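You operate a simulated robot arm through the tools that you are given. There is no shell and no other tool. Be economical: measure what you need, move in short steps, check, and stop when the job is done.

The job below is to be done with a simulated robot arm. You get a single attempt, and the scene is never put back.

Task
Close down the light box and stand its bottle beside it.
Fine: switch off before the bottle comes out; view knob back to its start, black knob fully down. Set down upright: teal bottle.
Where things are to end (x, y in the base frame): teal bottle within 60 mm of [770, 190].

Only the result counts: the job must be done as asked and must still hold three seconds after the hand-in. Knocking over, shifting, dropping, spilling or breaking anything else fails it.

Robot
A 7-joint arm with a two-finger parallel gripper, fixed in place. Base frame: the origin is at the foot of the arm, x ahead of it, y to its left, z up. Readings come in mm, rad, newtons and seconds.
With the tool pointing down near the work surface it reaches from about 380 to 880 mm from the base axis. Its first joint turns from -2.897 to 2.897 rad. Payload 3.43 kg.
Tool frame: the origin (TCP) lies between the finger pads and is the grasp point; the fingertips stand 34 mm ahead of it; z points along the fingers, y is the line along which they close. Largest opening 128 mm; finger width 24, thickness 12; the body of the gripper, 48 by 130 mm, starts 96 mm behind the TCP.
Orientation is that of the tool frame in the base frame, as a unit quaternion [x, y, z, w]. With the fingers straight down and closing along the base's y, the tool's x points along the base's -x, its y along +y and its z along -z.

Tools
- The arm moves only by the tool move_arm. Its argument "series" is a list of rows, each a list of 7 numbers: the turn, a rotation vector about the tool's x, y, z in rad, then the shift along the tool's x, y, z in mm, then the opening, from 0 (shut) to 1 (fully open). In form: [[rx, ry, rz, dx, dy, dz, fingers], ...]. A call has 1 to 10 rows; each row is the pose to reach, as a shift and turn from the pose commanded when the call began, along the tool's axes at that moment. Each row takes 0.2 s and may step no farther than 50 mm and 0.15 rad from the row before; otherwise, or with a gripper value out of range, the whole call is refused. Where a pose cannot be reached the arm comes as near as it can. A force on the tool above 40 N (or 10 N above the force at the start of the call, whichever is more), or a blocked arm, ends the call early, and 0.2 s more pass. The fingers move at their own pace (about 153 mm/s each) and stop on an object; they squeeze with about 37 N. The grip force told is the motor's: it shows also when the fingers shut on nothing. Time passes only in rows, and 0.2 s behind the last, so rows that repeat a pose let the fingers close. It gives the time, the measured TCP pose, the force on the tool (base axes), the opening and the grip force at its end, in the units of the frame above (readings bear some noise), with the torque about the TCP (base axes, N m) and any sound that the robot's microphone picked up.
- Cameras (640 x 400 px; columns grow to the right, rows downward): "scene" is fixed at [220.2, 499.4, 1527.4]; the picture's right is [-0.38, -0.93, 0.00], its down [-0.69, 0.28, -0.67] and it looks along [0.62, -0.25, -0.75] (base axes); focal length 320 px, centre (320, 200). "wrist" rides on the gripper at [76, -11, -160] in the tool frame; the picture's right is [0.15, 0.99, 0.00], its down [-0.88, 0.13, -0.46] and it looks along [-0.45, 0.07, 0.89] (tool axes); focal length 234 px, centre (320, 200). There is no depth. A picture from a camera that has moved, and an enlarged one, comes with that camera's place and axes in the base frame and with its lens.
- capture(camera): a new picture of that camera. No time passes.
- close_up(camera, box): a new picture of the part [left, top, right, bottom] of that camera's present view, enlarged. No time passes.
- hand_in(): hands the job in; it is judged then, once.

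Work in short steps. Places have to be worked out from the pictures, the camera data and where the tool is seen: move nearer, look again, correct. Check each grasp and each placing, and mend what went wrong. You have 120 turns and 76 pictures in all, those below and enlarged ones among them. Open the gripper and draw the arm clear of the work before you hand the job in, unless the task says otherwise; then end with one line.

The tools are called after ">>>" as a command line: name --pt "numbers of a row" for each row, then --argument value for the rest, lists and objects as JSON in quotes. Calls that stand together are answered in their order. move_arm: Moves the arm, as the interface text tells. Its arguments: {"type":"object","properties":{"series":{"type":"array","items":{"type":"array","items":{"type":"number"}}}},"required":["series"]} The other tools are called the same way: capture (camera) takes a picture; close_up (camera, box) takes an enlarged picture of a part of a camera's view; hand_in () hands the job in.

At the start:

```text
time_s: 0.0
ee_pos: [422.7, 363.8, 1307.7]
tool_rot: [0.0, 1.0, 0.0, 0.0]
contact_force: [-0.5, 0.6, 1.2]
ft_torque: [0.01, 0.02, 0.03]
grip_width: 127.8
finger_force: 0.0
```

scene: 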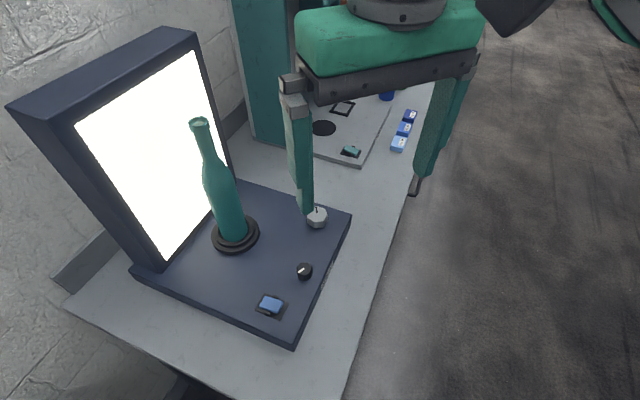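
wrist: 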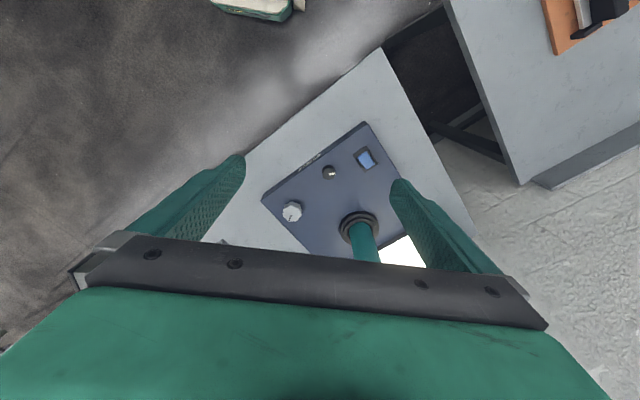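

I see a light box with a blue rocker, a black knob, a grey knob and a bottle on a turntable. I take close-ups to read the marks.

>>> close_up --camera "scene" --box '[230, 190, 360, 330]'

>>> close_up --camera "wrist" --box '[250, 110, 430, 270]'

>>> close_up --camera "scene" --box '[290, 80, 450, 180]'

```text
2.86 times, centred on (295, 260) of scene
camera zoom: at [220.2, 499.4, 1527.4], right [-0.38, -0.93, 0.0], down [-0.69, 0.28, -0.67], along [0.62, -0.25, -0.75], focal length 913 px, centre (391, 29)
```

zoom: 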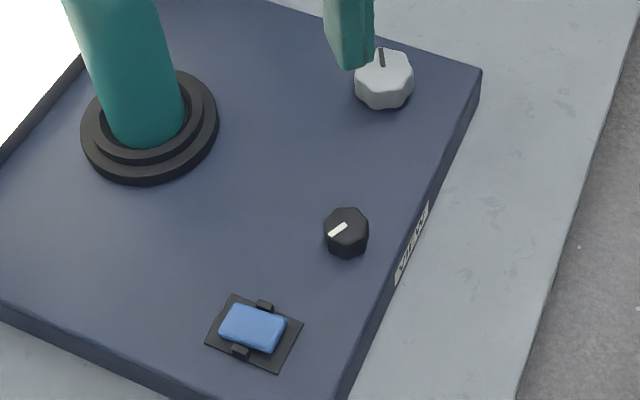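

```text
2.50 times, centred on (340, 190) of wrist
camera zoom: at [347.1, 352.2, 1465.9], right [-0.15, 0.99, 0.0], down [0.88, 0.13, 0.46], along [0.45, 0.07, -0.89], focal length 585 px, centre (270, 225)
```

zoom: 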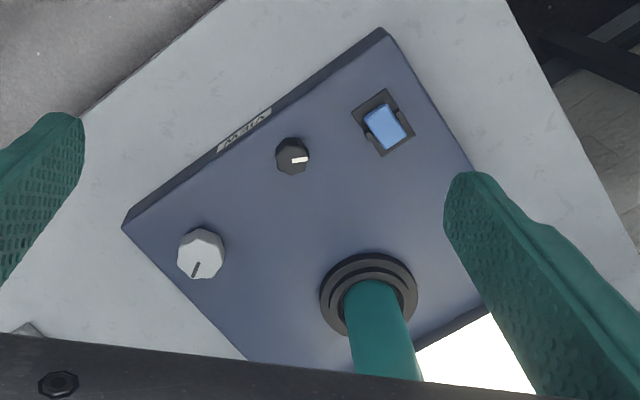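

```text
4.00 times, centred on (370, 130) of scene
camera zoom: at [220.2, 499.4, 1527.4], right [-0.38, -0.93, 0.0], down [-0.69, 0.28, -0.67], along [0.62, -0.25, -0.75], focal length 1278 px, centre (120, 480)
```

zoom: 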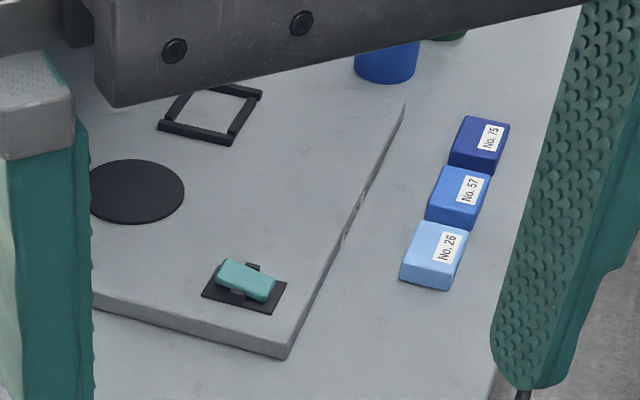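

The box stands turned about 45°, with its front towards the arm and its panel at about z 960. I go lower for a better look with the wrist camera.

>>> move_arm --pt "0 0 0 0 0 40 1" --pt "0 0 0 0 0 80 1" --pt "0 0 0 0 0 120 1" --pt "0 0 0 0 0 160 1"

>>> capture --camera "wrist"

>>> capture --camera "scene"

```text
time_s: 1.0
ee_pos: [422.4, 363.4, 1148.0]
tool_rot: [0.0, 1.0, 0.001, 0.0]
contact_force: [0.9, -0.1, 0.3]
ft_torque: [0.02, 0.01, 0.0]
grip_width: 128.0
finger_force: 0.1
```

```text
70 pictures are left
camera wrist: at [346.9, 352.4, 1305.8], right [-0.15, 0.99, 0.0], down [0.88, 0.13, 0.46], along [0.45, 0.07, -0.89], focal length 234 px, centre (320, 200)
```

wrist: 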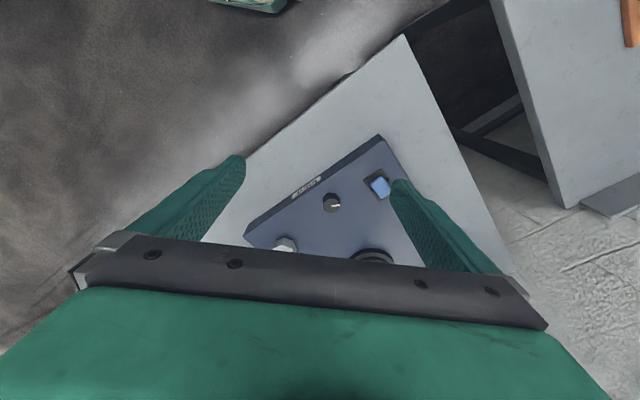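

```text
69 pictures are left
```

scene: 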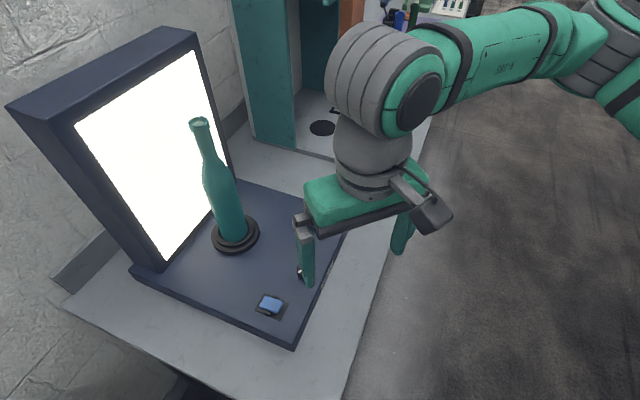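

The TCP should show near the wrist image's centre. I turn the tool to line up with the box and move over its front half to see the switch and knobs up close.

>>> move_arm --pt "0 0 -0.131 -11 9 8 1" --pt "0 0 -0.262 -22 19 16 1" --pt "0 0 -0.393 -34 28 24 1" --pt "0 0 -0.524 -45 38 32 1" --pt "0 0 -0.655 -56 47 40 1" --pt "0 0 -0.785 -68 57 48 1"

>>> capture --camera "wrist"

```text
time_s: 2.4
ee_pos: [491.4, 421.5, 1100.1]
tool_rot: [-0.384, 0.924, -0.001, 0.0]
contact_force: [-0.3, -0.8, 0.0]
ft_torque: [0.02, 0.0, 0.0]
grip_width: 128.3
finger_force: 0.0
```

```text
68 pictures are left
camera wrist: at [445.6, 358.9, 1257.2], right [-0.8, 0.59, 0.0], down [0.53, 0.72, 0.46], along [0.27, 0.37, -0.89], focal length 234 px, centre (320, 200)
```

wrist: 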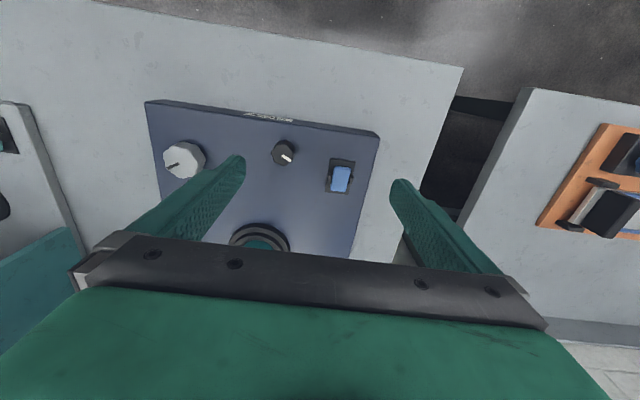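

The controls are now in clear view. I enlarge them.

>>> close_up --camera "wrist" --box '[240, 100, 390, 200]'

>>> close_up --camera "wrist" --box '[140, 90, 290, 190]'

```text
4.00 times, centred on (315, 150) of wrist
camera zoom: at [445.6, 358.9, 1257.2], right [-0.8, 0.59, 0.0], down [0.53, 0.72, 0.46], along [0.27, 0.37, -0.89], focal length 937 px, centre (340, 400)
```

zoom: 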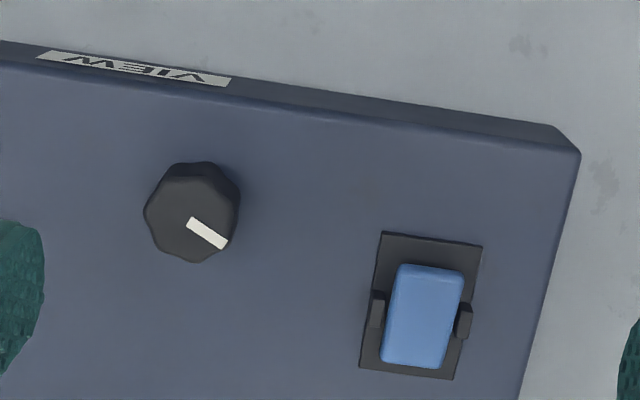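

```text
4.00 times, centred on (215, 140) of wrist
camera zoom: at [445.6, 358.9, 1257.2], right [-0.8, 0.59, 0.0], down [0.53, 0.72, 0.46], along [0.27, 0.37, -0.89], focal length 937 px, centre (740, 440)
```

zoom: 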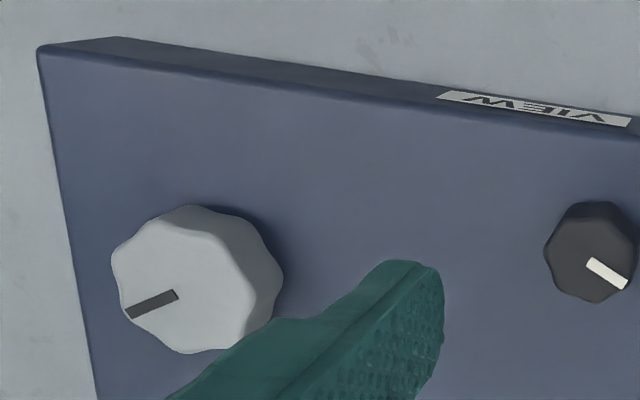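

The black knob is at about (533, 400) with its top near z 955, about 31 mm across. I move over it with the fingers half closed to refine the position, keeping the lamp on so its brightness shows which way is "down".

>>> move_arm --pt "0 0 0 -7 -22 35 0.6" --pt "0 0 0 -14 -45 70 0.5"

>>> capture --camera "wrist"

>>> capture --camera "scene"

```text
time_s: 3.0
ee_pos: [533.3, 397.6, 1029.0]
tool_rot: [-0.382, 0.924, 0.001, 0.0]
contact_force: [0.1, -0.1, 0.1]
ft_torque: [-0.05, -0.03, 0.02]
grip_width: 64.4
finger_force: 0.0
```

```text
65 pictures are left
camera wrist: at [487.6, 336.4, 1186.7], right [-0.8, 0.6, 0.0], down [0.53, 0.71, 0.46], along [0.27, 0.37, -0.89], focal length 234 px, centre (320, 200)
```

wrist: 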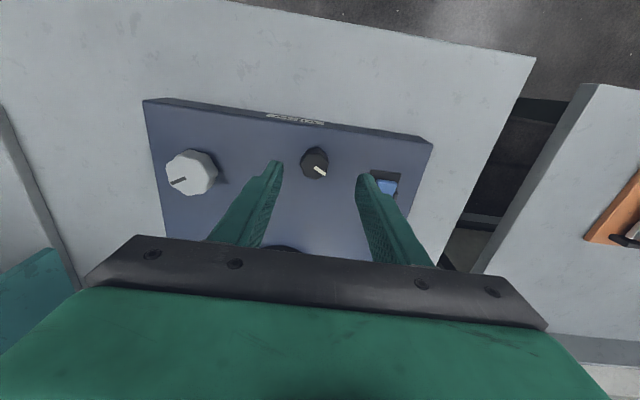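

```text
64 pictures are left
```

scene: 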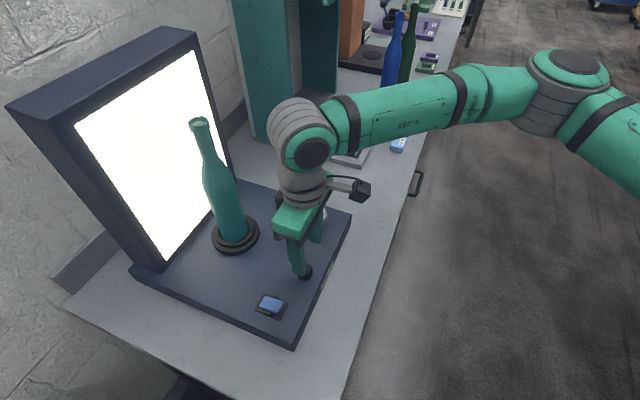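

The knob lies slightly off to one side; my new estimate is (541, 401). I shift over and lower part of the way.

>>> move_arm --pt "0 0 0 -8 -4 20 0.5" --pt "0 0 0 -8 -4 38 0.5"

>>> close_up --camera "wrist" --box '[240, 100, 400, 200]'

>>> close_up --camera "scene" --box '[240, 220, 360, 320]'

```text
time_s: 3.6
ee_pos: [540.5, 401.7, 992.3]
tool_rot: [-0.382, 0.924, 0.0, 0.0]
contact_force: [0.2, 0.6, -1.0]
ft_torque: [0.0, -0.01, 0.03]
grip_width: 64.0
finger_force: 0.2
```

```text
4.00 times, centred on (320, 150) of wrist
camera zoom: at [495.6, 339.7, 1149.3], right [-0.8, 0.6, 0.0], down [0.53, 0.71, 0.46], along [0.27, 0.37, -0.89], focal length 937 px, centre (320, 400)
```

zoom: 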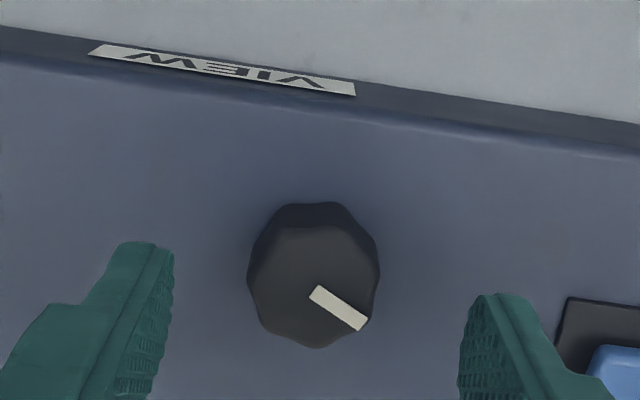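

```text
4.00 times, centred on (300, 270) of scene
camera zoom: at [220.2, 499.4, 1527.4], right [-0.38, -0.93, 0.0], down [-0.69, 0.28, -0.67], along [0.62, -0.25, -0.75], focal length 1278 px, centre (400, -80)
```

zoom: 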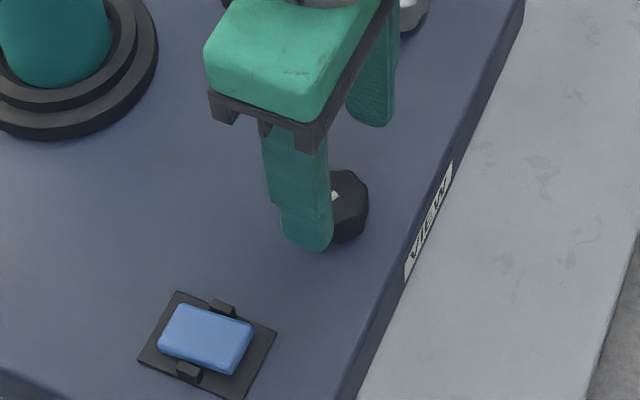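

Fingers are centred on the knob. I descend 28 mm so the pads straddle it, watching the force.

>>> move_arm --pt "0 0 0 -1 0 10 0.5" --pt "0 0 0 -1 0 20 0.5" --pt "0 0 0 -1 0 28 0.5"

>>> close_up --camera "wrist" --box '[240, 100, 400, 200]'

>>> close_up --camera "scene" --box '[240, 220, 360, 320]'

```text
time_s: 4.4
ee_pos: [542.8, 402.2, 962.8]
tool_rot: [-0.383, 0.924, -0.001, 0.0]
contact_force: [0.5, -0.1, 0.6]
ft_torque: [0.05, -0.02, 0.0]
grip_width: 64.3
finger_force: 0.1
```

```text
4.00 times, centred on (320, 150) of wrist
camera zoom: at [497.0, 340.3, 1121.1], right [-0.8, 0.6, 0.0], down [0.53, 0.71, 0.46], along [0.27, 0.37, -0.89], focal length 937 px, centre (320, 400)
```

zoom: 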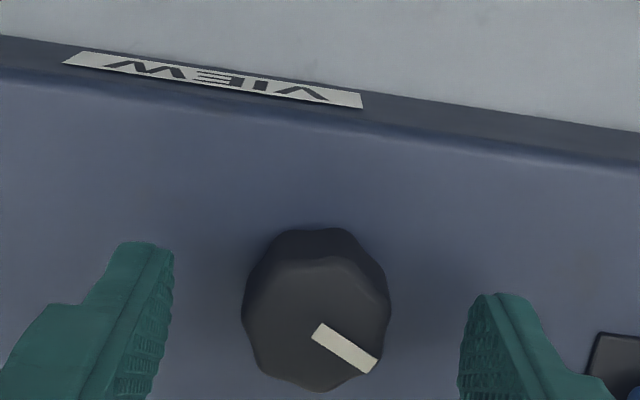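

```text
4.00 times, centred on (300, 270) of scene
camera zoom: at [220.2, 499.4, 1527.4], right [-0.38, -0.93, 0.0], down [-0.69, 0.28, -0.67], along [0.62, -0.25, -0.75], focal length 1278 px, centre (400, -80)
```

zoom: 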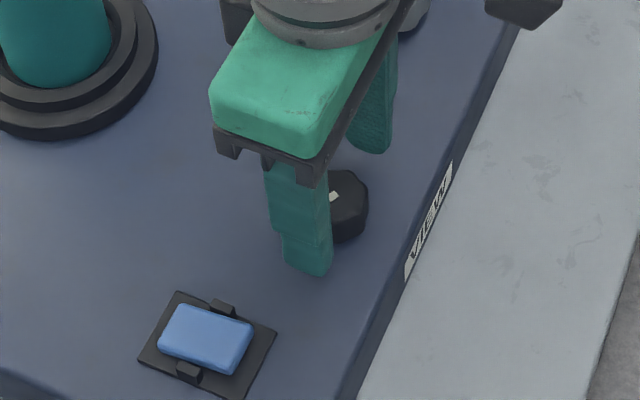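

Combining both cameras puts the knob top at about (542, 402, 934), and the tips are only about 5 mm below it. I go 10 mm lower and then close on it.

>>> move_arm --pt "0 0 0 0 0 5 0.5" --pt "0 0 0 0 0 10 0.5" --pt "0 0 0 0 0 10 0.3" --pt "0 0 0 0 0 10 0.1" --pt "0 0 0 0 0 10 0.1"

>>> close_up --camera "wrist" --box '[240, 100, 400, 200]'

```text
time_s: 5.6
ee_pos: [542.1, 401.1, 954.5]
tool_rot: [-0.382, 0.924, -0.001, 0.001]
contact_force: [6.3, -7.2, -1.2]
ft_torque: [0.01, 0.08, 0.01]
grip_width: 31.5
finger_force: 44.4
```

```text
4.00 times, centred on (320, 150) of wrist
camera zoom: at [497.0, 340.1, 1110.7], right [-0.8, 0.6, 0.0], down [0.53, 0.71, 0.46], along [0.27, 0.36, -0.89], focal length 937 px, centre (320, 400)
```

zoom: 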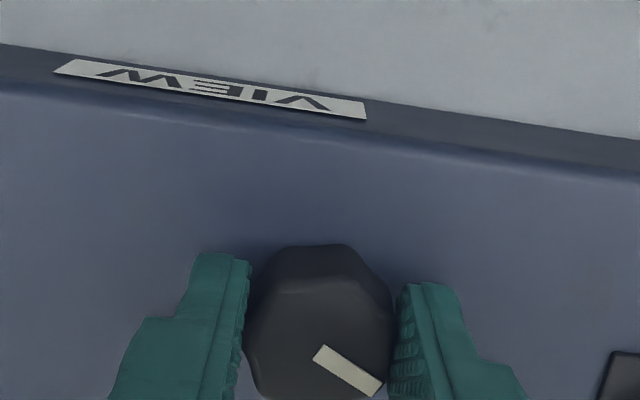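

Gripped at 31.5 mm. I turn it counter-clockwise as seen from above (−z of the tool) by 0.45 rad and check the lamp.

>>> move_arm --pt "0 0 -0.12 0 0 0 0.1" --pt "0 0 -0.24 0 0 0 0.1" --pt "0 0 -0.36 0 0 0 0.1" --pt "0 0 -0.45 0 0 0 0.1"

>>> capture --camera "scene"

>>> close_up --camera "wrist" --box '[240, 100, 400, 200]'

```text
time_s: 6.6
ee_pos: [543.2, 400.0, 952.9]
tool_rot: [-0.578, 0.816, -0.001, -0.001]
contact_force: [19.0, -18.3, -14.2]
ft_torque: [0.39, -0.34, -0.08]
grip_width: 31.6
finger_force: 45.1
```

```text
58 pictures are left
```

scene: 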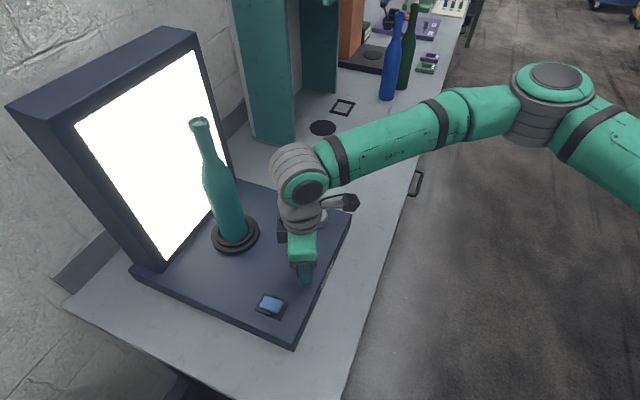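

```text
4.00 times, centred on (320, 150) of wrist
camera zoom: at [529.3, 325.9, 1110.8], right [-0.98, 0.19, 0.0], down [0.17, 0.88, 0.45], along [0.09, 0.45, -0.89], focal length 937 px, centre (320, 400)
```

zoom: 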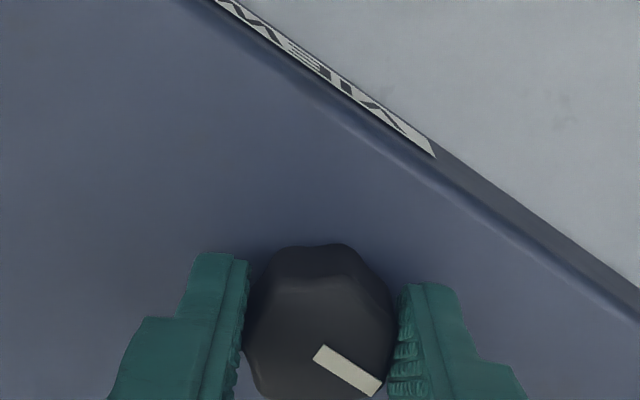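

The knob follows the grip (about 26°), but the lamp looks saturated so I can't judge it yet. There's a side load from imperfect centring, so I relieve it by opening and closing again, then look at the lamp.

>>> move_arm --pt "0 0 0 0.5 -1 0 0.4" --pt "0 0 0 0.5 -1.5 0 0.4" --pt "0 0 0 0.5 -1.5 0 0.1" --pt "0 0 0 0.5 -1.5 0 0.1"

>>> close_up --camera "scene" --box '[60, 30, 340, 290]'

```text
time_s: 7.6
ee_pos: [543.0, 401.3, 954.4]
tool_rot: [-0.578, 0.816, 0.001, 0.0]
contact_force: [10.2, 2.5, 2.1]
ft_torque: [0.22, 0.07, 0.01]
grip_width: 31.1
finger_force: 45.6
```

```text
1.54 times, centred on (200, 160) of scene
camera zoom: at [220.2, 499.4, 1527.4], right [-0.38, -0.93, 0.0], down [-0.69, 0.28, -0.67], along [0.62, -0.25, -0.75], focal length 492 px, centre (505, 262)
```

zoom: 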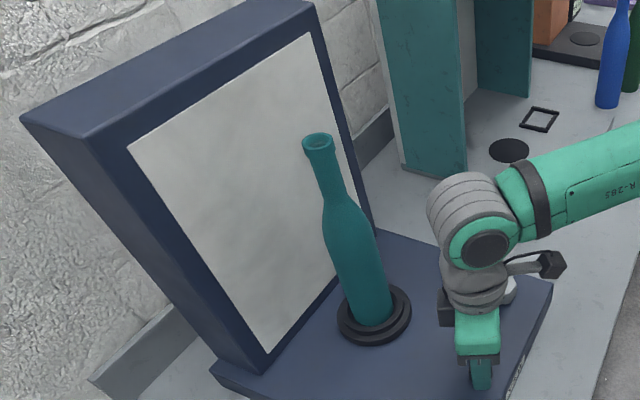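

The panel has gone grey. I check the switch and pointer to see whether the knob dimmed the lamp or something else happened.

>>> capture --camera "scene"

>>> close_up --camera "wrist" --box '[160, 60, 480, 260]'

```text
55 pictures are left
```

scene: 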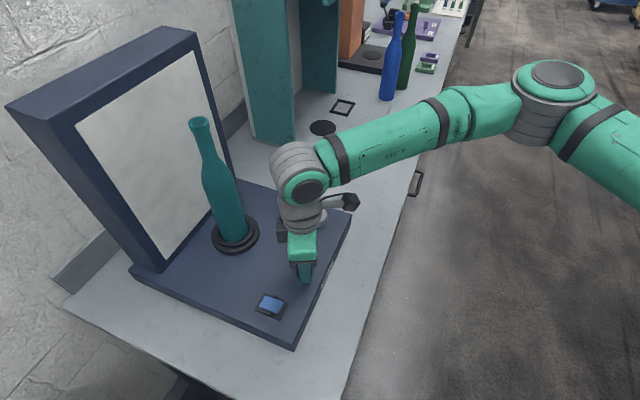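

```text
2.00 times, centred on (320, 160) of wrist
camera zoom: at [529.4, 326.0, 1112.3], right [-0.98, 0.19, 0.0], down [0.17, 0.87, 0.46], along [0.09, 0.45, -0.89], focal length 468 px, centre (320, 280)
```

zoom: 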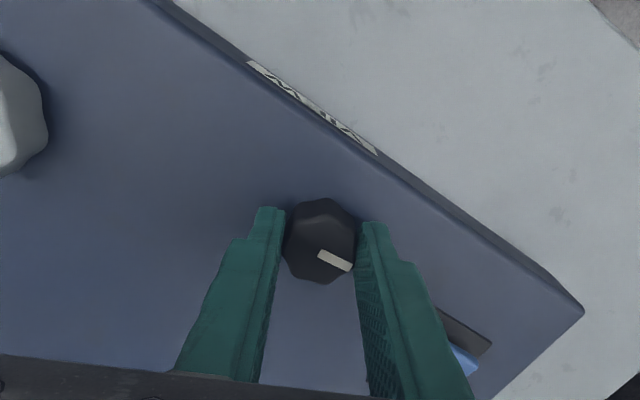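

The lamp has gone dark or dim with the knob turned down. I go a bit further to feel for the end stop.

>>> move_arm --pt "0 0 -0.08 0 0 0 0.1" --pt "0 0 -0.16 0 0 0 0.1" --pt "0 0 -0.24 0 0 0 0.1"

>>> close_up --camera "wrist" --box '[240, 100, 400, 200]'

>>> capture --camera "scene"

```text
time_s: 8.4
ee_pos: [543.3, 401.2, 954.9]
tool_rot: [-0.642, 0.767, 0.001, 0.001]
contact_force: [11.7, 3.7, 3.9]
ft_torque: [1.06, -0.26, -0.02]
grip_width: 31.3
finger_force: 45.0
out of reach, approached as far as the arm can: row 3
```

```text
4.00 times, centred on (320, 150) of wrist
camera zoom: at [541.9, 324.6, 1112.3], right [-1.0, 0.03, 0.0], down [0.03, 0.89, 0.46], along [0.01, 0.46, -0.89], focal length 937 px, centre (320, 400)
```

zoom: 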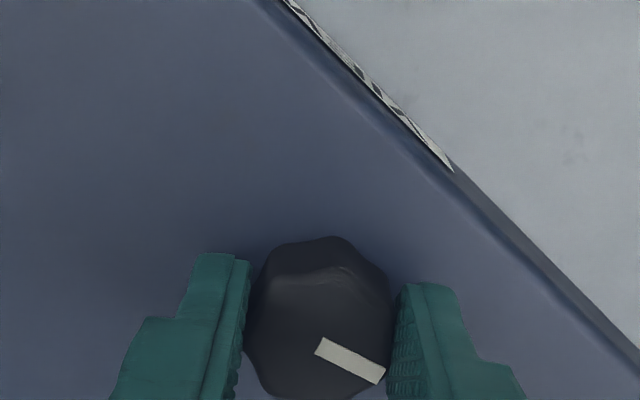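

```text
52 pictures are left
```

scene: 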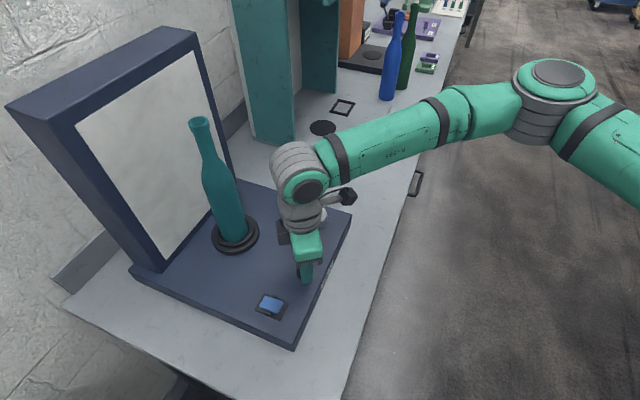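

I reached the arm's wrist limit, not a knob stop. I open, turn back 1.4 rad and regrip to ratchet on.

>>> move_arm --pt "0 0 0 0 0 0 0.42" --pt "0 0 0.14 0 0 0 0.42" --pt "0 0 0.28 0 0 0 0.42" --pt "0 0 0.42 0 0 0 0.42" --pt "0 0 0.56 0 0 0 0.42" --pt "0 0 0.7 0 0 0 0.42" --pt "0 0 0.84 0 0 0 0.42" --pt "0 0 0.98 0 0 0 0.42" --pt "0 0 1.12 0 0 0 0.42" --pt "0 0 1.26 0 0 0 0.42"

>>> close_up --camera "wrist" --box '[240, 100, 400, 200]'

>>> capture --camera "scene"

```text
time_s: 10.6
ee_pos: [542.8, 400.7, 953.3]
tool_rot: [-0.067, 0.998, -0.001, 0.0]
contact_force: [0.6, -0.2, 0.4]
ft_torque: [0.0, 0.01, 0.04]
grip_width: 53.7
finger_force: 0.0
```

```text
4.00 times, centred on (320, 150) of wrist
camera zoom: at [469.3, 380.1, 1111.9], right [-0.28, 0.96, 0.0], down [0.86, 0.24, 0.46], along [0.44, 0.13, -0.89], focal length 937 px, centre (320, 400)
```

zoom: 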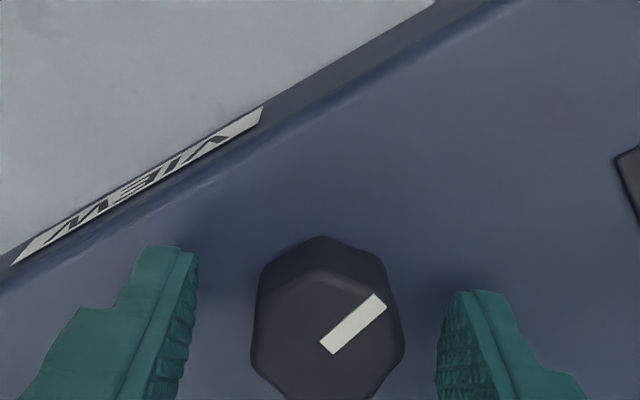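

```text
50 pictures are left
```

scene: 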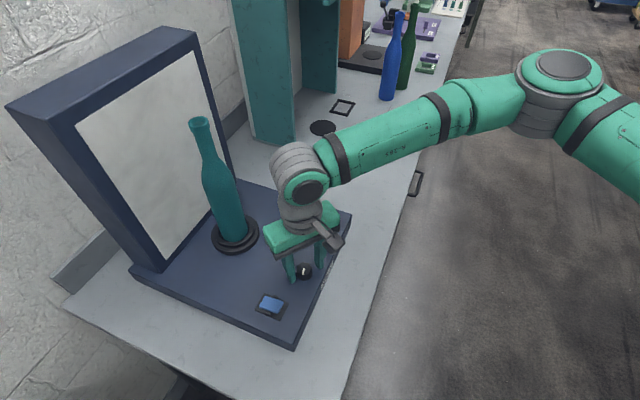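

The pointer has turned about 50° counter-clockwise and the knob stays put when released. I regrip and continue to the end stop.

>>> move_arm --pt "0 0 0 0 0 0 0.1" --pt "0 0 0 0 0 0 0.1" --pt "0 0 -0.12 0 0 0 0.1" --pt "0 0 -0.24 0 0 0 0.1" --pt "0 0 -0.36 0 0 0 0.1" --pt "0 0 -0.48 0 0 0 0.1"

>>> close_up --camera "wrist" --box '[240, 100, 400, 200]'

```text
time_s: 12.0
ee_pos: [542.6, 401.0, 955.4]
tool_rot: [-0.304, 0.953, 0.0, 0.0]
contact_force: [0.3, 17.7, 1.3]
ft_torque: [-0.11, 0.12, 0.03]
grip_width: 31.1
finger_force: 45.0
```

```text
4.00 times, centred on (320, 150) of wrist
camera zoom: at [487.7, 349.0, 1112.0], right [-0.69, 0.72, 0.0], down [0.64, 0.62, 0.46], along [0.33, 0.32, -0.89], focal length 937 px, centre (320, 400)
```

zoom: 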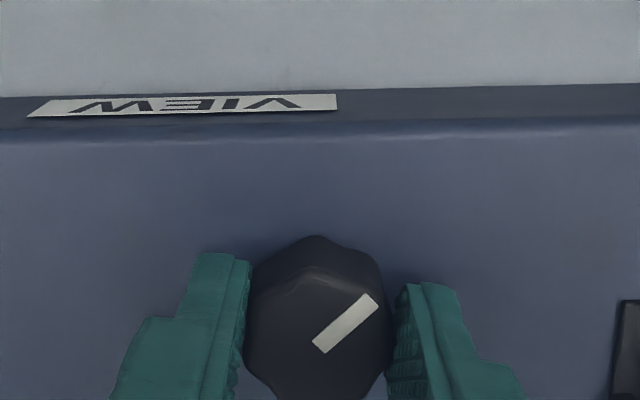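

Still no stop; the knob follows freely. I continue.

>>> move_arm --pt "0 0 -0.1 0 0 0 0.1" --pt "0 0 -0.2 0 0 0 0.1" --pt "0 0 -0.3 0 0 0 0.1" --pt "0 0 -0.4 0 0 0 0.1" --pt "0 0 -0.5 0 0 0 0.1"

>>> close_up --camera "wrist" --box '[240, 100, 400, 200]'

```text
time_s: 13.2
ee_pos: [543.7, 400.8, 954.4]
tool_rot: [-0.53, 0.848, 0.0, 0.0]
contact_force: [5.1, 11.1, 3.2]
ft_torque: [1.19, -0.04, 0.03]
grip_width: 31.2
finger_force: 44.6
```

```text
4.00 times, centred on (320, 150) of wrist
camera zoom: at [520.4, 328.3, 1111.9], right [-0.95, 0.3, 0.0], down [0.27, 0.85, 0.46], along [0.14, 0.43, -0.89], focal length 937 px, centre (320, 400)
```

zoom: 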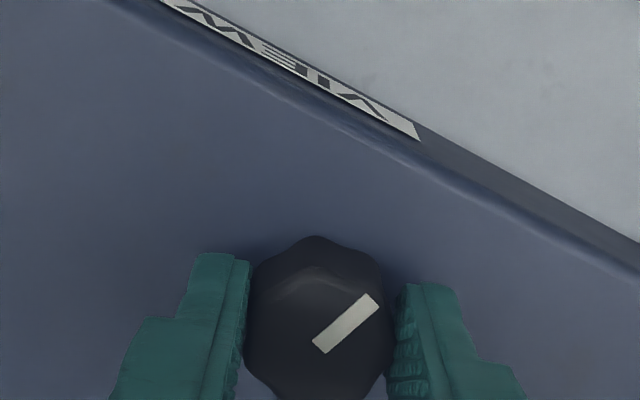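

Pointer is still following with no stop yet. I continue to the wrist's limit.

>>> move_arm --pt "0 0 -0.08 0 0 0 0.1" --pt "0 0 -0.16 0 0 0 0.1" --pt "0 0 -0.24 0 0 0 0.1"

>>> close_up --camera "wrist" --box '[240, 100, 400, 200]'

>>> capture --camera "scene"

```text
time_s: 14.0
ee_pos: [544.6, 400.5, 955.1]
tool_rot: [-0.627, 0.779, 0.0, 0.001]
contact_force: [13.2, 8.1, 1.8]
ft_torque: [1.37, -0.3, -0.02]
grip_width: 31.2
finger_force: 44.7
```

```text
4.00 times, centred on (320, 150) of wrist
camera zoom: at [538.7, 324.8, 1112.0], right [-1.0, 0.07, 0.0], down [0.06, 0.89, 0.46], along [0.03, 0.45, -0.89], focal length 937 px, centre (320, 400)
```

zoom: 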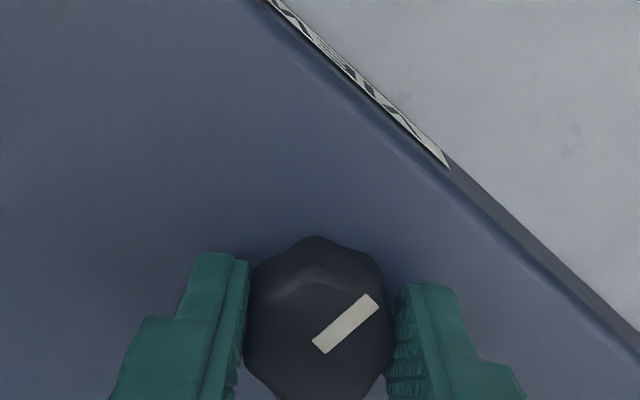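

```text
46 pictures are left
```

scene: 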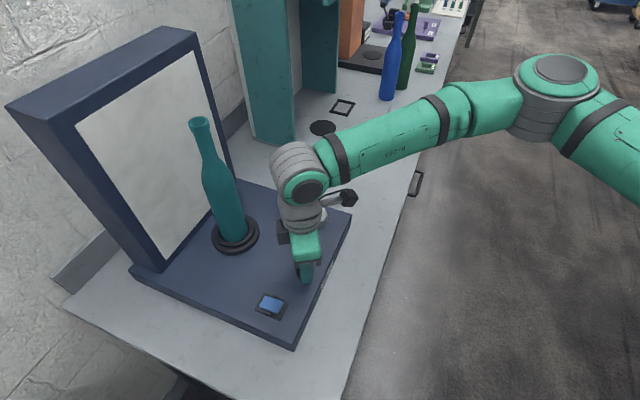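

No stop felt yet. I check whether the rocker itself has changed, since that would also explain the dark lamp.

>>> close_up --camera "scene" --box '[230, 270, 330, 340]'

```text
5.71 times, centred on (280, 305) of scene
camera zoom: at [220.2, 499.4, 1527.4], right [-0.38, -0.93, 0.0], down [-0.69, 0.28, -0.67], along [0.62, -0.25, -0.75], focal length 1826 px, centre (549, -400)
```

zoom: 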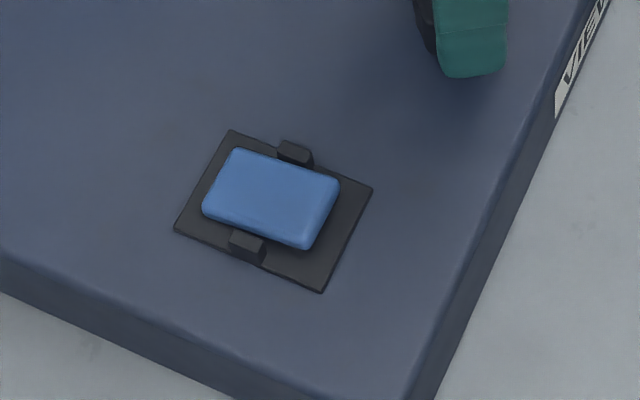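

The rocker is unchanged, so the dark lamp comes from the black knob. I ratchet again to find the true stop.

>>> move_arm --pt "0 0 0 0 0 0 0.42" --pt "0 0 0.14 0 0 0 0.42" --pt "0 0 0.28 0 0 0 0.42" --pt "0 0 0.42 0 0 0 0.42" --pt "0 0 0.56 0 0 0 0.42" --pt "0 0 0.7 0 0 0 0.42" --pt "0 0 0.84 0 0 0 0.42" --pt "0 0 0.98 0 0 0 0.42" --pt "0 0 1.12 0 0 0 0.42" --pt "0 0 1.26 0 0 0 0.42"

>>> close_up --camera "wrist" --box '[240, 100, 400, 200]'

```text
time_s: 16.2
ee_pos: [542.6, 401.1, 953.4]
tool_rot: [-0.046, 0.999, 0.0, 0.0]
contact_force: [-0.6, 0.5, -0.5]
ft_torque: [-0.02, -0.02, -0.03]
grip_width: 53.5
finger_force: 0.2
```

```text
4.00 times, centred on (320, 150) of wrist
camera zoom: at [468.5, 383.0, 1111.2], right [-0.24, 0.97, 0.0], down [0.86, 0.21, 0.46], along [0.44, 0.11, -0.89], focal length 937 px, centre (320, 400)
```

zoom: 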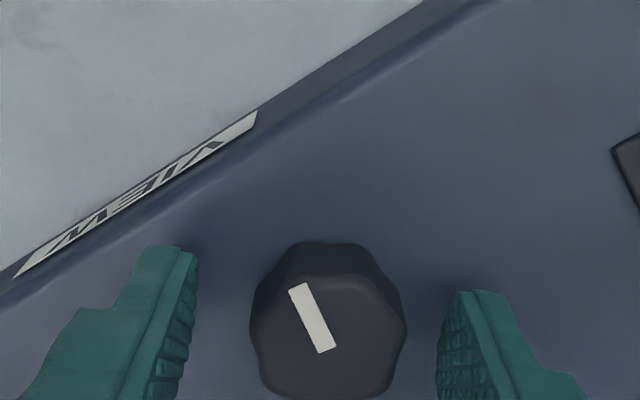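

Pointer now points about straight to the front and followed without resistance. I regrip and turn another 1.0 rad.

>>> move_arm --pt "0 0 0 0 0 0 0.1" --pt "0 0 0 0 0 0 0.1" --pt "0 0 -0.13 0 0 0 0.1" --pt "0 0 -0.26 0 0 0 0.1" --pt "0 0 -0.39 0 0 0 0.1" --pt "0 0 -0.52 0 0 0 0.1" --pt "0 0 -0.65 0 0 0 0.1" --pt "0 0 -0.78 0 0 0 0.1" --pt "0 0 -0.91 0 0 0 0.1" --pt "0 0 -1.04 0 0 0 0.1"

>>> close_up --camera "wrist" --box '[240, 100, 400, 200]'

```text
time_s: 18.4
ee_pos: [543.8, 400.5, 953.5]
tool_rot: [-0.538, 0.843, -0.001, -0.001]
contact_force: [-1.6, 2.3, -1.4]
ft_torque: [-0.05, 0.16, -0.96]
grip_width: 31.2
finger_force: 45.0
```

```text
4.00 times, centred on (320, 150) of wrist
camera zoom: at [521.6, 327.4, 1111.5], right [-0.96, 0.28, 0.0], down [0.25, 0.85, 0.45], along [0.13, 0.44, -0.89], focal length 937 px, centre (320, 400)
```

zoom: 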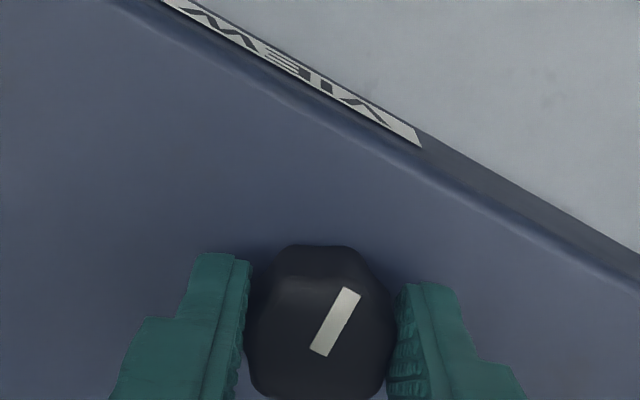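

The −0.96 N·m reaction shows the end stop is reached: the black knob is fully down, its pointer straight to the front. I release, lift, and move over the grey view knob at about (657, 327) while turning the wrist back.

>>> move_arm --pt "0 0 0 0 0 0 0.42" --pt "0 0 0 0 0 -35 0.42" --pt "0 0 0 0 0 -70 0.5" --pt "0 0 0.15 3 -19 -70 0.7" --pt "0 0 0.3 6 -38 -70 0.7" --pt "0 0 0.45 9 -57 -70 0.7" --pt "0 0 0.6 12 -76 -70 0.7" --pt "0 0 0.75 14 -95 -70 0.7" --pt "0 0 0.9 17 -114 -70 0.7" --pt "0 0 1.05 19 -133 -70 0.7"

>>> capture --camera "wrist"

>>> capture --camera "scene"

```text
time_s: 20.6
ee_pos: [654.0, 327.9, 1024.4]
tool_rot: [-0.042, 0.999, 0.0, 0.0]
contact_force: [-0.8, 0.6, -0.2]
ft_torque: [-0.01, -0.01, 0.01]
grip_width: 89.5
finger_force: 0.0
```

```text
42 pictures are left
camera wrist: at [579.5, 310.4, 1182.0], right [-0.23, 0.97, 0.0], down [0.87, 0.2, 0.46], along [0.44, 0.1, -0.89], focal length 234 px, centre (320, 200)
```

wrist: 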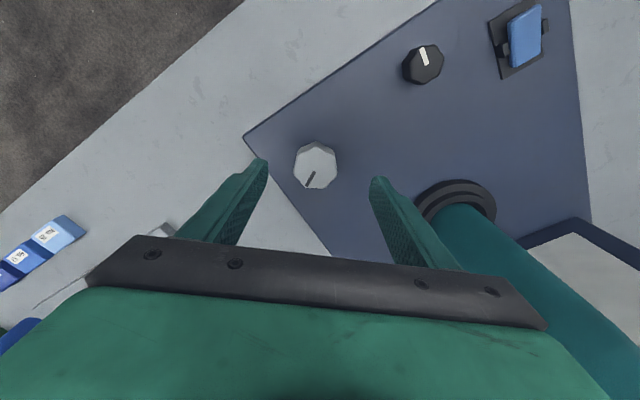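

```text
41 pictures are left
```

scene: 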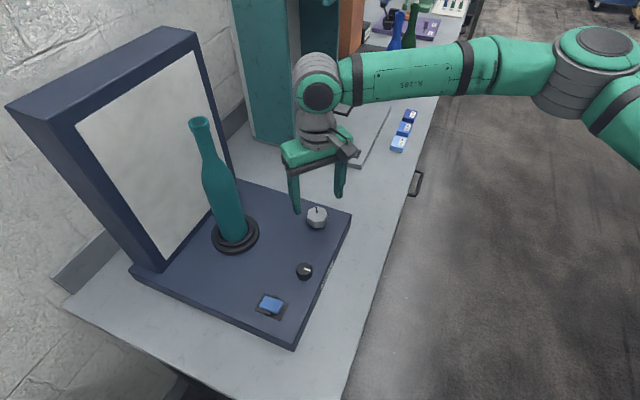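

The view knob is at about (655, 324), its pointer slightly right of the rear. I pre-turn the gripper clockwise about 1.05 rad for a long single turn and lower part way.

>>> move_arm --pt "0 0 0.15 -1 -3.5 5 0.7" --pt "0 0 0.3 -1 -3.5 10 0.7" --pt "0 0 0.45 -1 -3.5 15 0.7" --pt "0 0 0.6 -1 -3.5 20 0.7" --pt "0 0 0.75 -1 -3.5 25 0.7" --pt "0 0 0.9 -1 -3.5 30 0.7" --pt "0 0 1.05 -1 -3.5 35 0.7"

>>> capture --camera "wrist"

```text
time_s: 22.2
ee_pos: [656.6, 324.1, 989.5]
tool_rot: [0.465, 0.886, 0.0, 0.0]
contact_force: [0.3, 0.2, -0.7]
ft_torque: [0.01, -0.05, 0.02]
grip_width: 89.6
finger_force: 0.0
```

```text
40 pictures are left
camera wrist: at [603.9, 380.4, 1146.8], right [0.73, 0.68, 0.0], down [0.61, -0.65, 0.46], along [0.31, -0.33, -0.89], focal length 234 px, centre (320, 200)
```

wrist: 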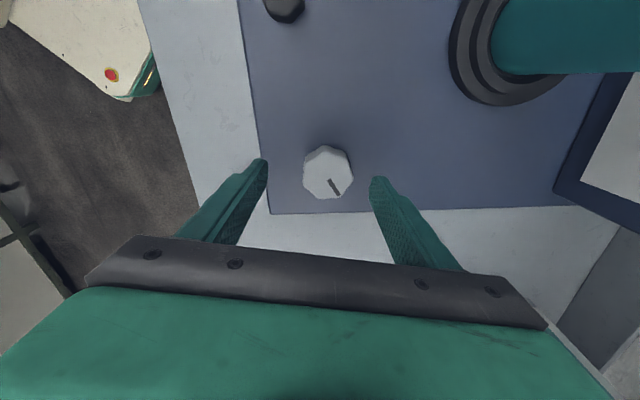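

The knob sits about 6 mm to the +y side of the tool; I correct this, descend 34 mm and close on it.

>>> move_arm --pt "0 0 0 -0.7 6 12 0.7" --pt "0 0 0 -0.7 6 24 0.7" --pt "0 0 0 -0.7 6 34 0.7" --pt "0 0 0 -0.7 6 34 0.5" --pt "0 0 0 -0.7 6 34 0.2" --pt "0 0 0 -0.7 6 34 0.2"

>>> capture --camera "wrist"

```text
time_s: 23.6
ee_pos: [663.0, 327.1, 955.2]
tool_rot: [0.464, 0.886, 0.001, 0.001]
contact_force: [13.4, 10.5, -5.6]
ft_torque: [0.33, -0.37, 0.06]
grip_width: 46.6
finger_force: 44.3
```

```text
39 pictures are left
camera wrist: at [610.6, 383.2, 1112.6], right [0.73, 0.68, 0.0], down [0.61, -0.65, 0.46], along [0.31, -0.33, -0.89], focal length 234 px, centre (320, 200)
```

wrist: 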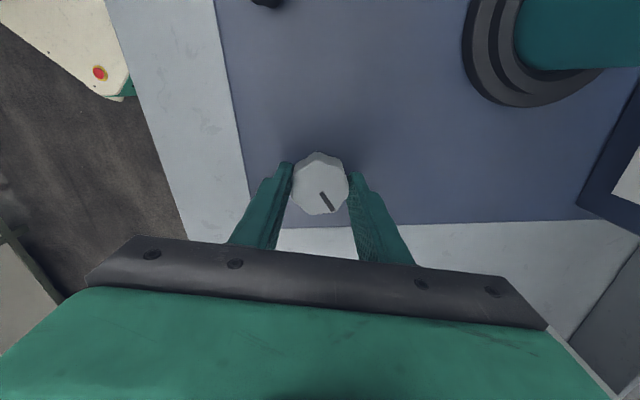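

Gripped at 46.6 mm. I turn it counter-clockwise 1.2 rad while watching the torque.

>>> move_arm --pt "0 0 -0.12 0 1 0 0.2" --pt "0 0 -0.24 0 1 0 0.2" --pt "0 0 -0.36 0 1 0 0.2" --pt "0 0 -0.48 0 1 0 0.2" --pt "0 0 -0.6 0 1 0 0.2" --pt "0 0 -0.72 0 1 0 0.2" --pt "0 0 -0.84 0 1 0 0.2" --pt "0 0 -0.96 0 1 0 0.2" --pt "0 0 -1.08 0 1 0 0.2" --pt "0 0 -1.2 0 1 0 0.2"

>>> capture --camera "wrist"

>>> capture --camera "scene"

```text
time_s: 25.8
ee_pos: [664.5, 325.4, 955.1]
tool_rot: [-0.116, 0.993, -0.001, 0.0]
contact_force: [-3.1, -24.7, -2.2]
ft_torque: [-0.07, -0.07, -1.07]
grip_width: 47.3
finger_force: 44.7
```

```text
38 pictures are left
camera wrist: at [593.1, 297.2, 1113.2], right [-0.37, 0.93, 0.0], down [0.83, 0.33, 0.46], along [0.42, 0.17, -0.89], focal length 234 px, centre (320, 200)
```

wrist: 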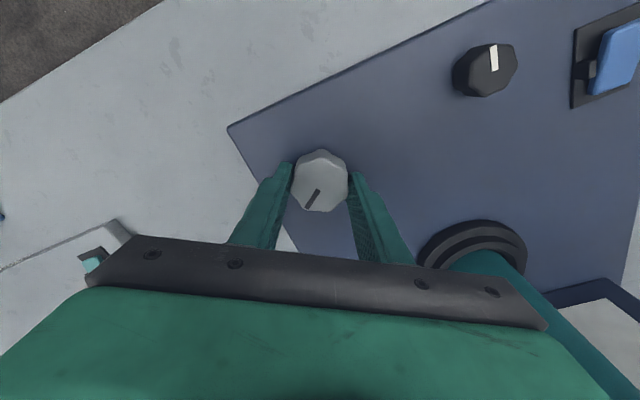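

```text
37 pictures are left
```

scene: 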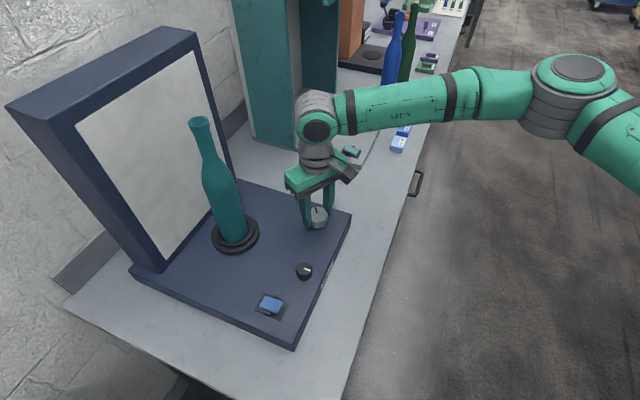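

The knob moved only about 10° counter-clockwise and then resisted with −1.07 N·m while the fingers slipped, so that is either a stop or stiffness. I regrip to relax it and test the other way slightly.

>>> move_arm --pt "0 0 0 0 -1 0 0.5" --pt "0 0 0 0 -1 0 0.5" --pt "0 0 0 0 -1 0 0.2" --pt "0 0 0 0 -1 0 0.2" --pt "0 0 0.1 0 -1 0 0.2" --pt "0 0 0.2 0 -1 0 0.2" --pt "0 0 0.3 0 -1 0 0.2" --pt "0 0 0.4 0 -1 0 0.2"

>>> capture --camera "wrist"

>>> capture --camera "scene"

```text
time_s: 27.6
ee_pos: [662.7, 326.3, 956.2]
tool_rot: [0.083, 0.997, 0.0, 0.001]
contact_force: [6.8, -14.9, 14.9]
ft_torque: [-1.18, 0.51, 0.02]
grip_width: 47.3
finger_force: 45.3
```

```text
36 pictures are left
camera wrist: at [587.1, 327.2, 1113.3], right [0.02, 1.0, 0.0], down [0.89, -0.02, 0.46], along [0.46, -0.01, -0.89], focal length 234 px, centre (320, 200)
```

wrist: 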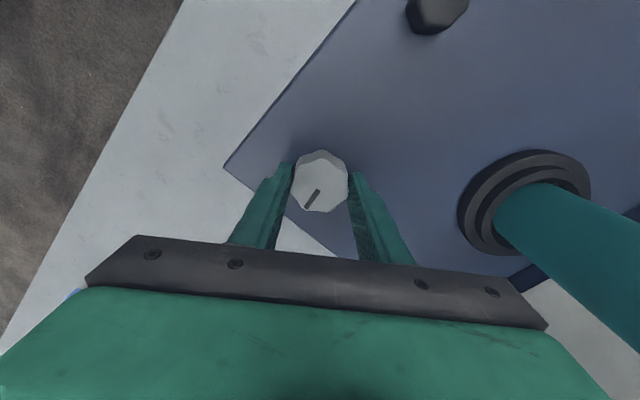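

```text
35 pictures are left
```

scene: 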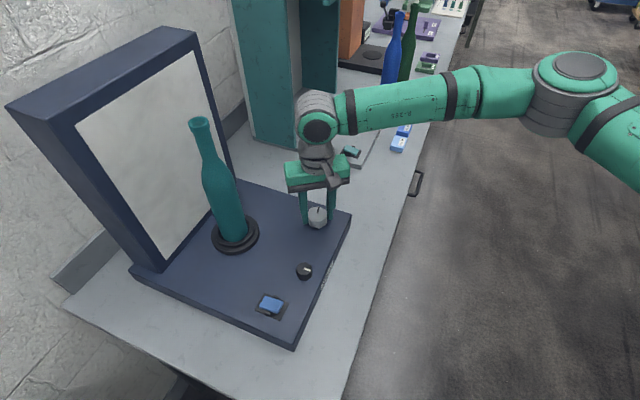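

It turns clockwise freely, so a real stop exists just counter-clockwise of where it began. I look at the turntable and bottle for any mark linked to this knob.

>>> close_up --camera "scene" --box '[180, 110, 350, 260]'

>>> close_up --camera "wrist" --box '[440, 110, 640, 290]'

```text
2.67 times, centred on (265, 185) of scene
camera zoom: at [220.2, 499.4, 1527.4], right [-0.38, -0.93, 0.0], down [-0.69, 0.28, -0.67], along [0.62, -0.25, -0.75], focal length 852 px, centre (467, 240)
```

zoom: 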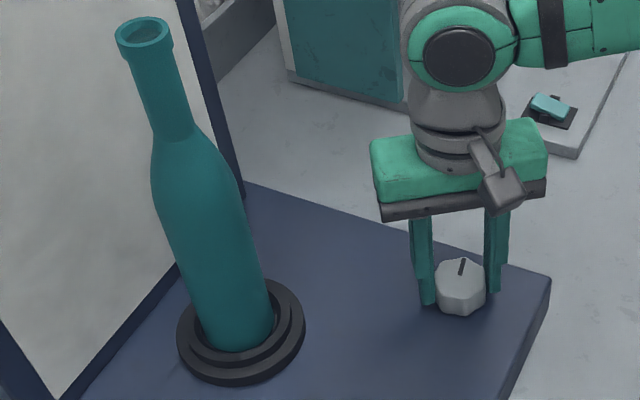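

```text
2.22 times, centred on (540, 200) of wrist
camera zoom: at [587.1, 327.2, 1113.3], right [0.02, 1.0, 0.0], down [0.89, -0.02, 0.46], along [0.46, -0.01, -0.89], focal length 520 px, centre (-169, 200)
```

zoom: 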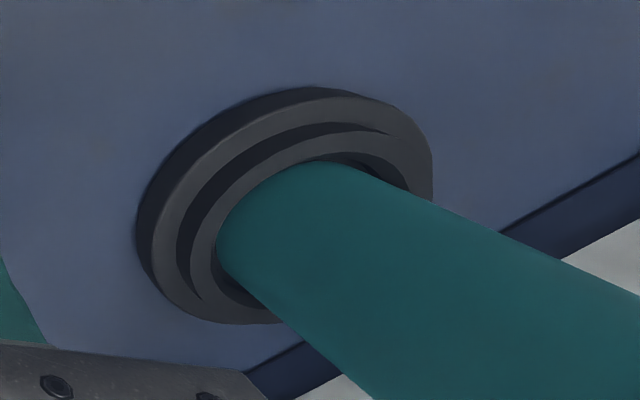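

No marks. To learn the knob's range, I turn it clockwise further and watch the torque.

>>> move_arm --pt "0 0 0.12 0 -1 1 0.2" --pt "0 0 0.24 0 -1 1 0.2" --pt "0 0 0.36 0 -1 1 0.2" --pt "0 0 0.48 0 -1 1 0.2" --pt "0 0 0.6 0 -1 1 0.2" --pt "0 0 0.72 0 -1 1 0.2" --pt "0 0 0.84 0 -1 1 0.2" --pt "0 0 0.96 0 -1 1 0.2" --pt "0 0 1.08 0 -1 1 0.2" --pt "0 0 1.2 0 -1 1 0.2"

>>> capture --camera "wrist"

>>> close_up --camera "scene" --box '[60, 30, 350, 290]'

```text
time_s: 29.8
ee_pos: [663.6, 325.6, 956.1]
tool_rot: [0.632, 0.775, 0.002, 0.0]
contact_force: [29.2, 11.5, 25.4]
ft_torque: [0.04, -0.64, 0.06]
grip_width: 47.4
finger_force: 45.1
```

```text
32 pictures are left
camera wrist: at [637.8, 398.2, 1112.8], right [0.94, 0.34, 0.0], down [0.3, -0.84, 0.45], along [0.16, -0.43, -0.89], focal length 234 px, centre (320, 200)
```

wrist: 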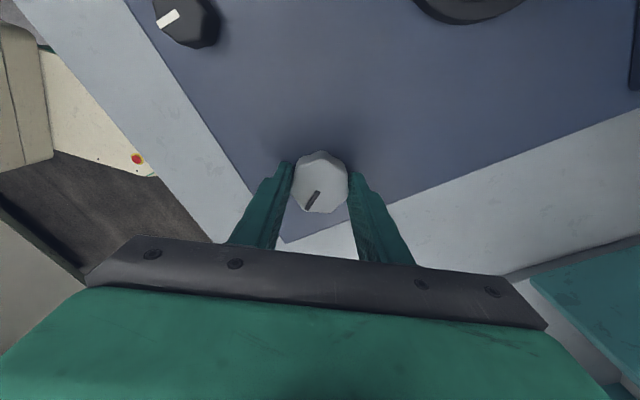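

```text
1.54 times, centred on (205, 160) of scene
camera zoom: at [220.2, 499.4, 1527.4], right [-0.38, -0.93, 0.0], down [-0.69, 0.28, -0.67], along [0.62, -0.25, -0.75], focal length 492 px, centre (497, 262)
```

zoom: 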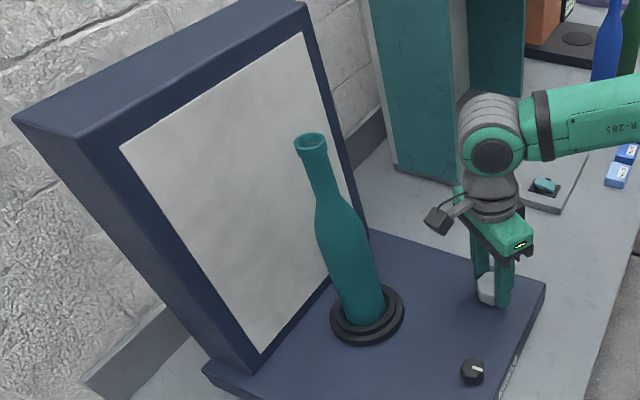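

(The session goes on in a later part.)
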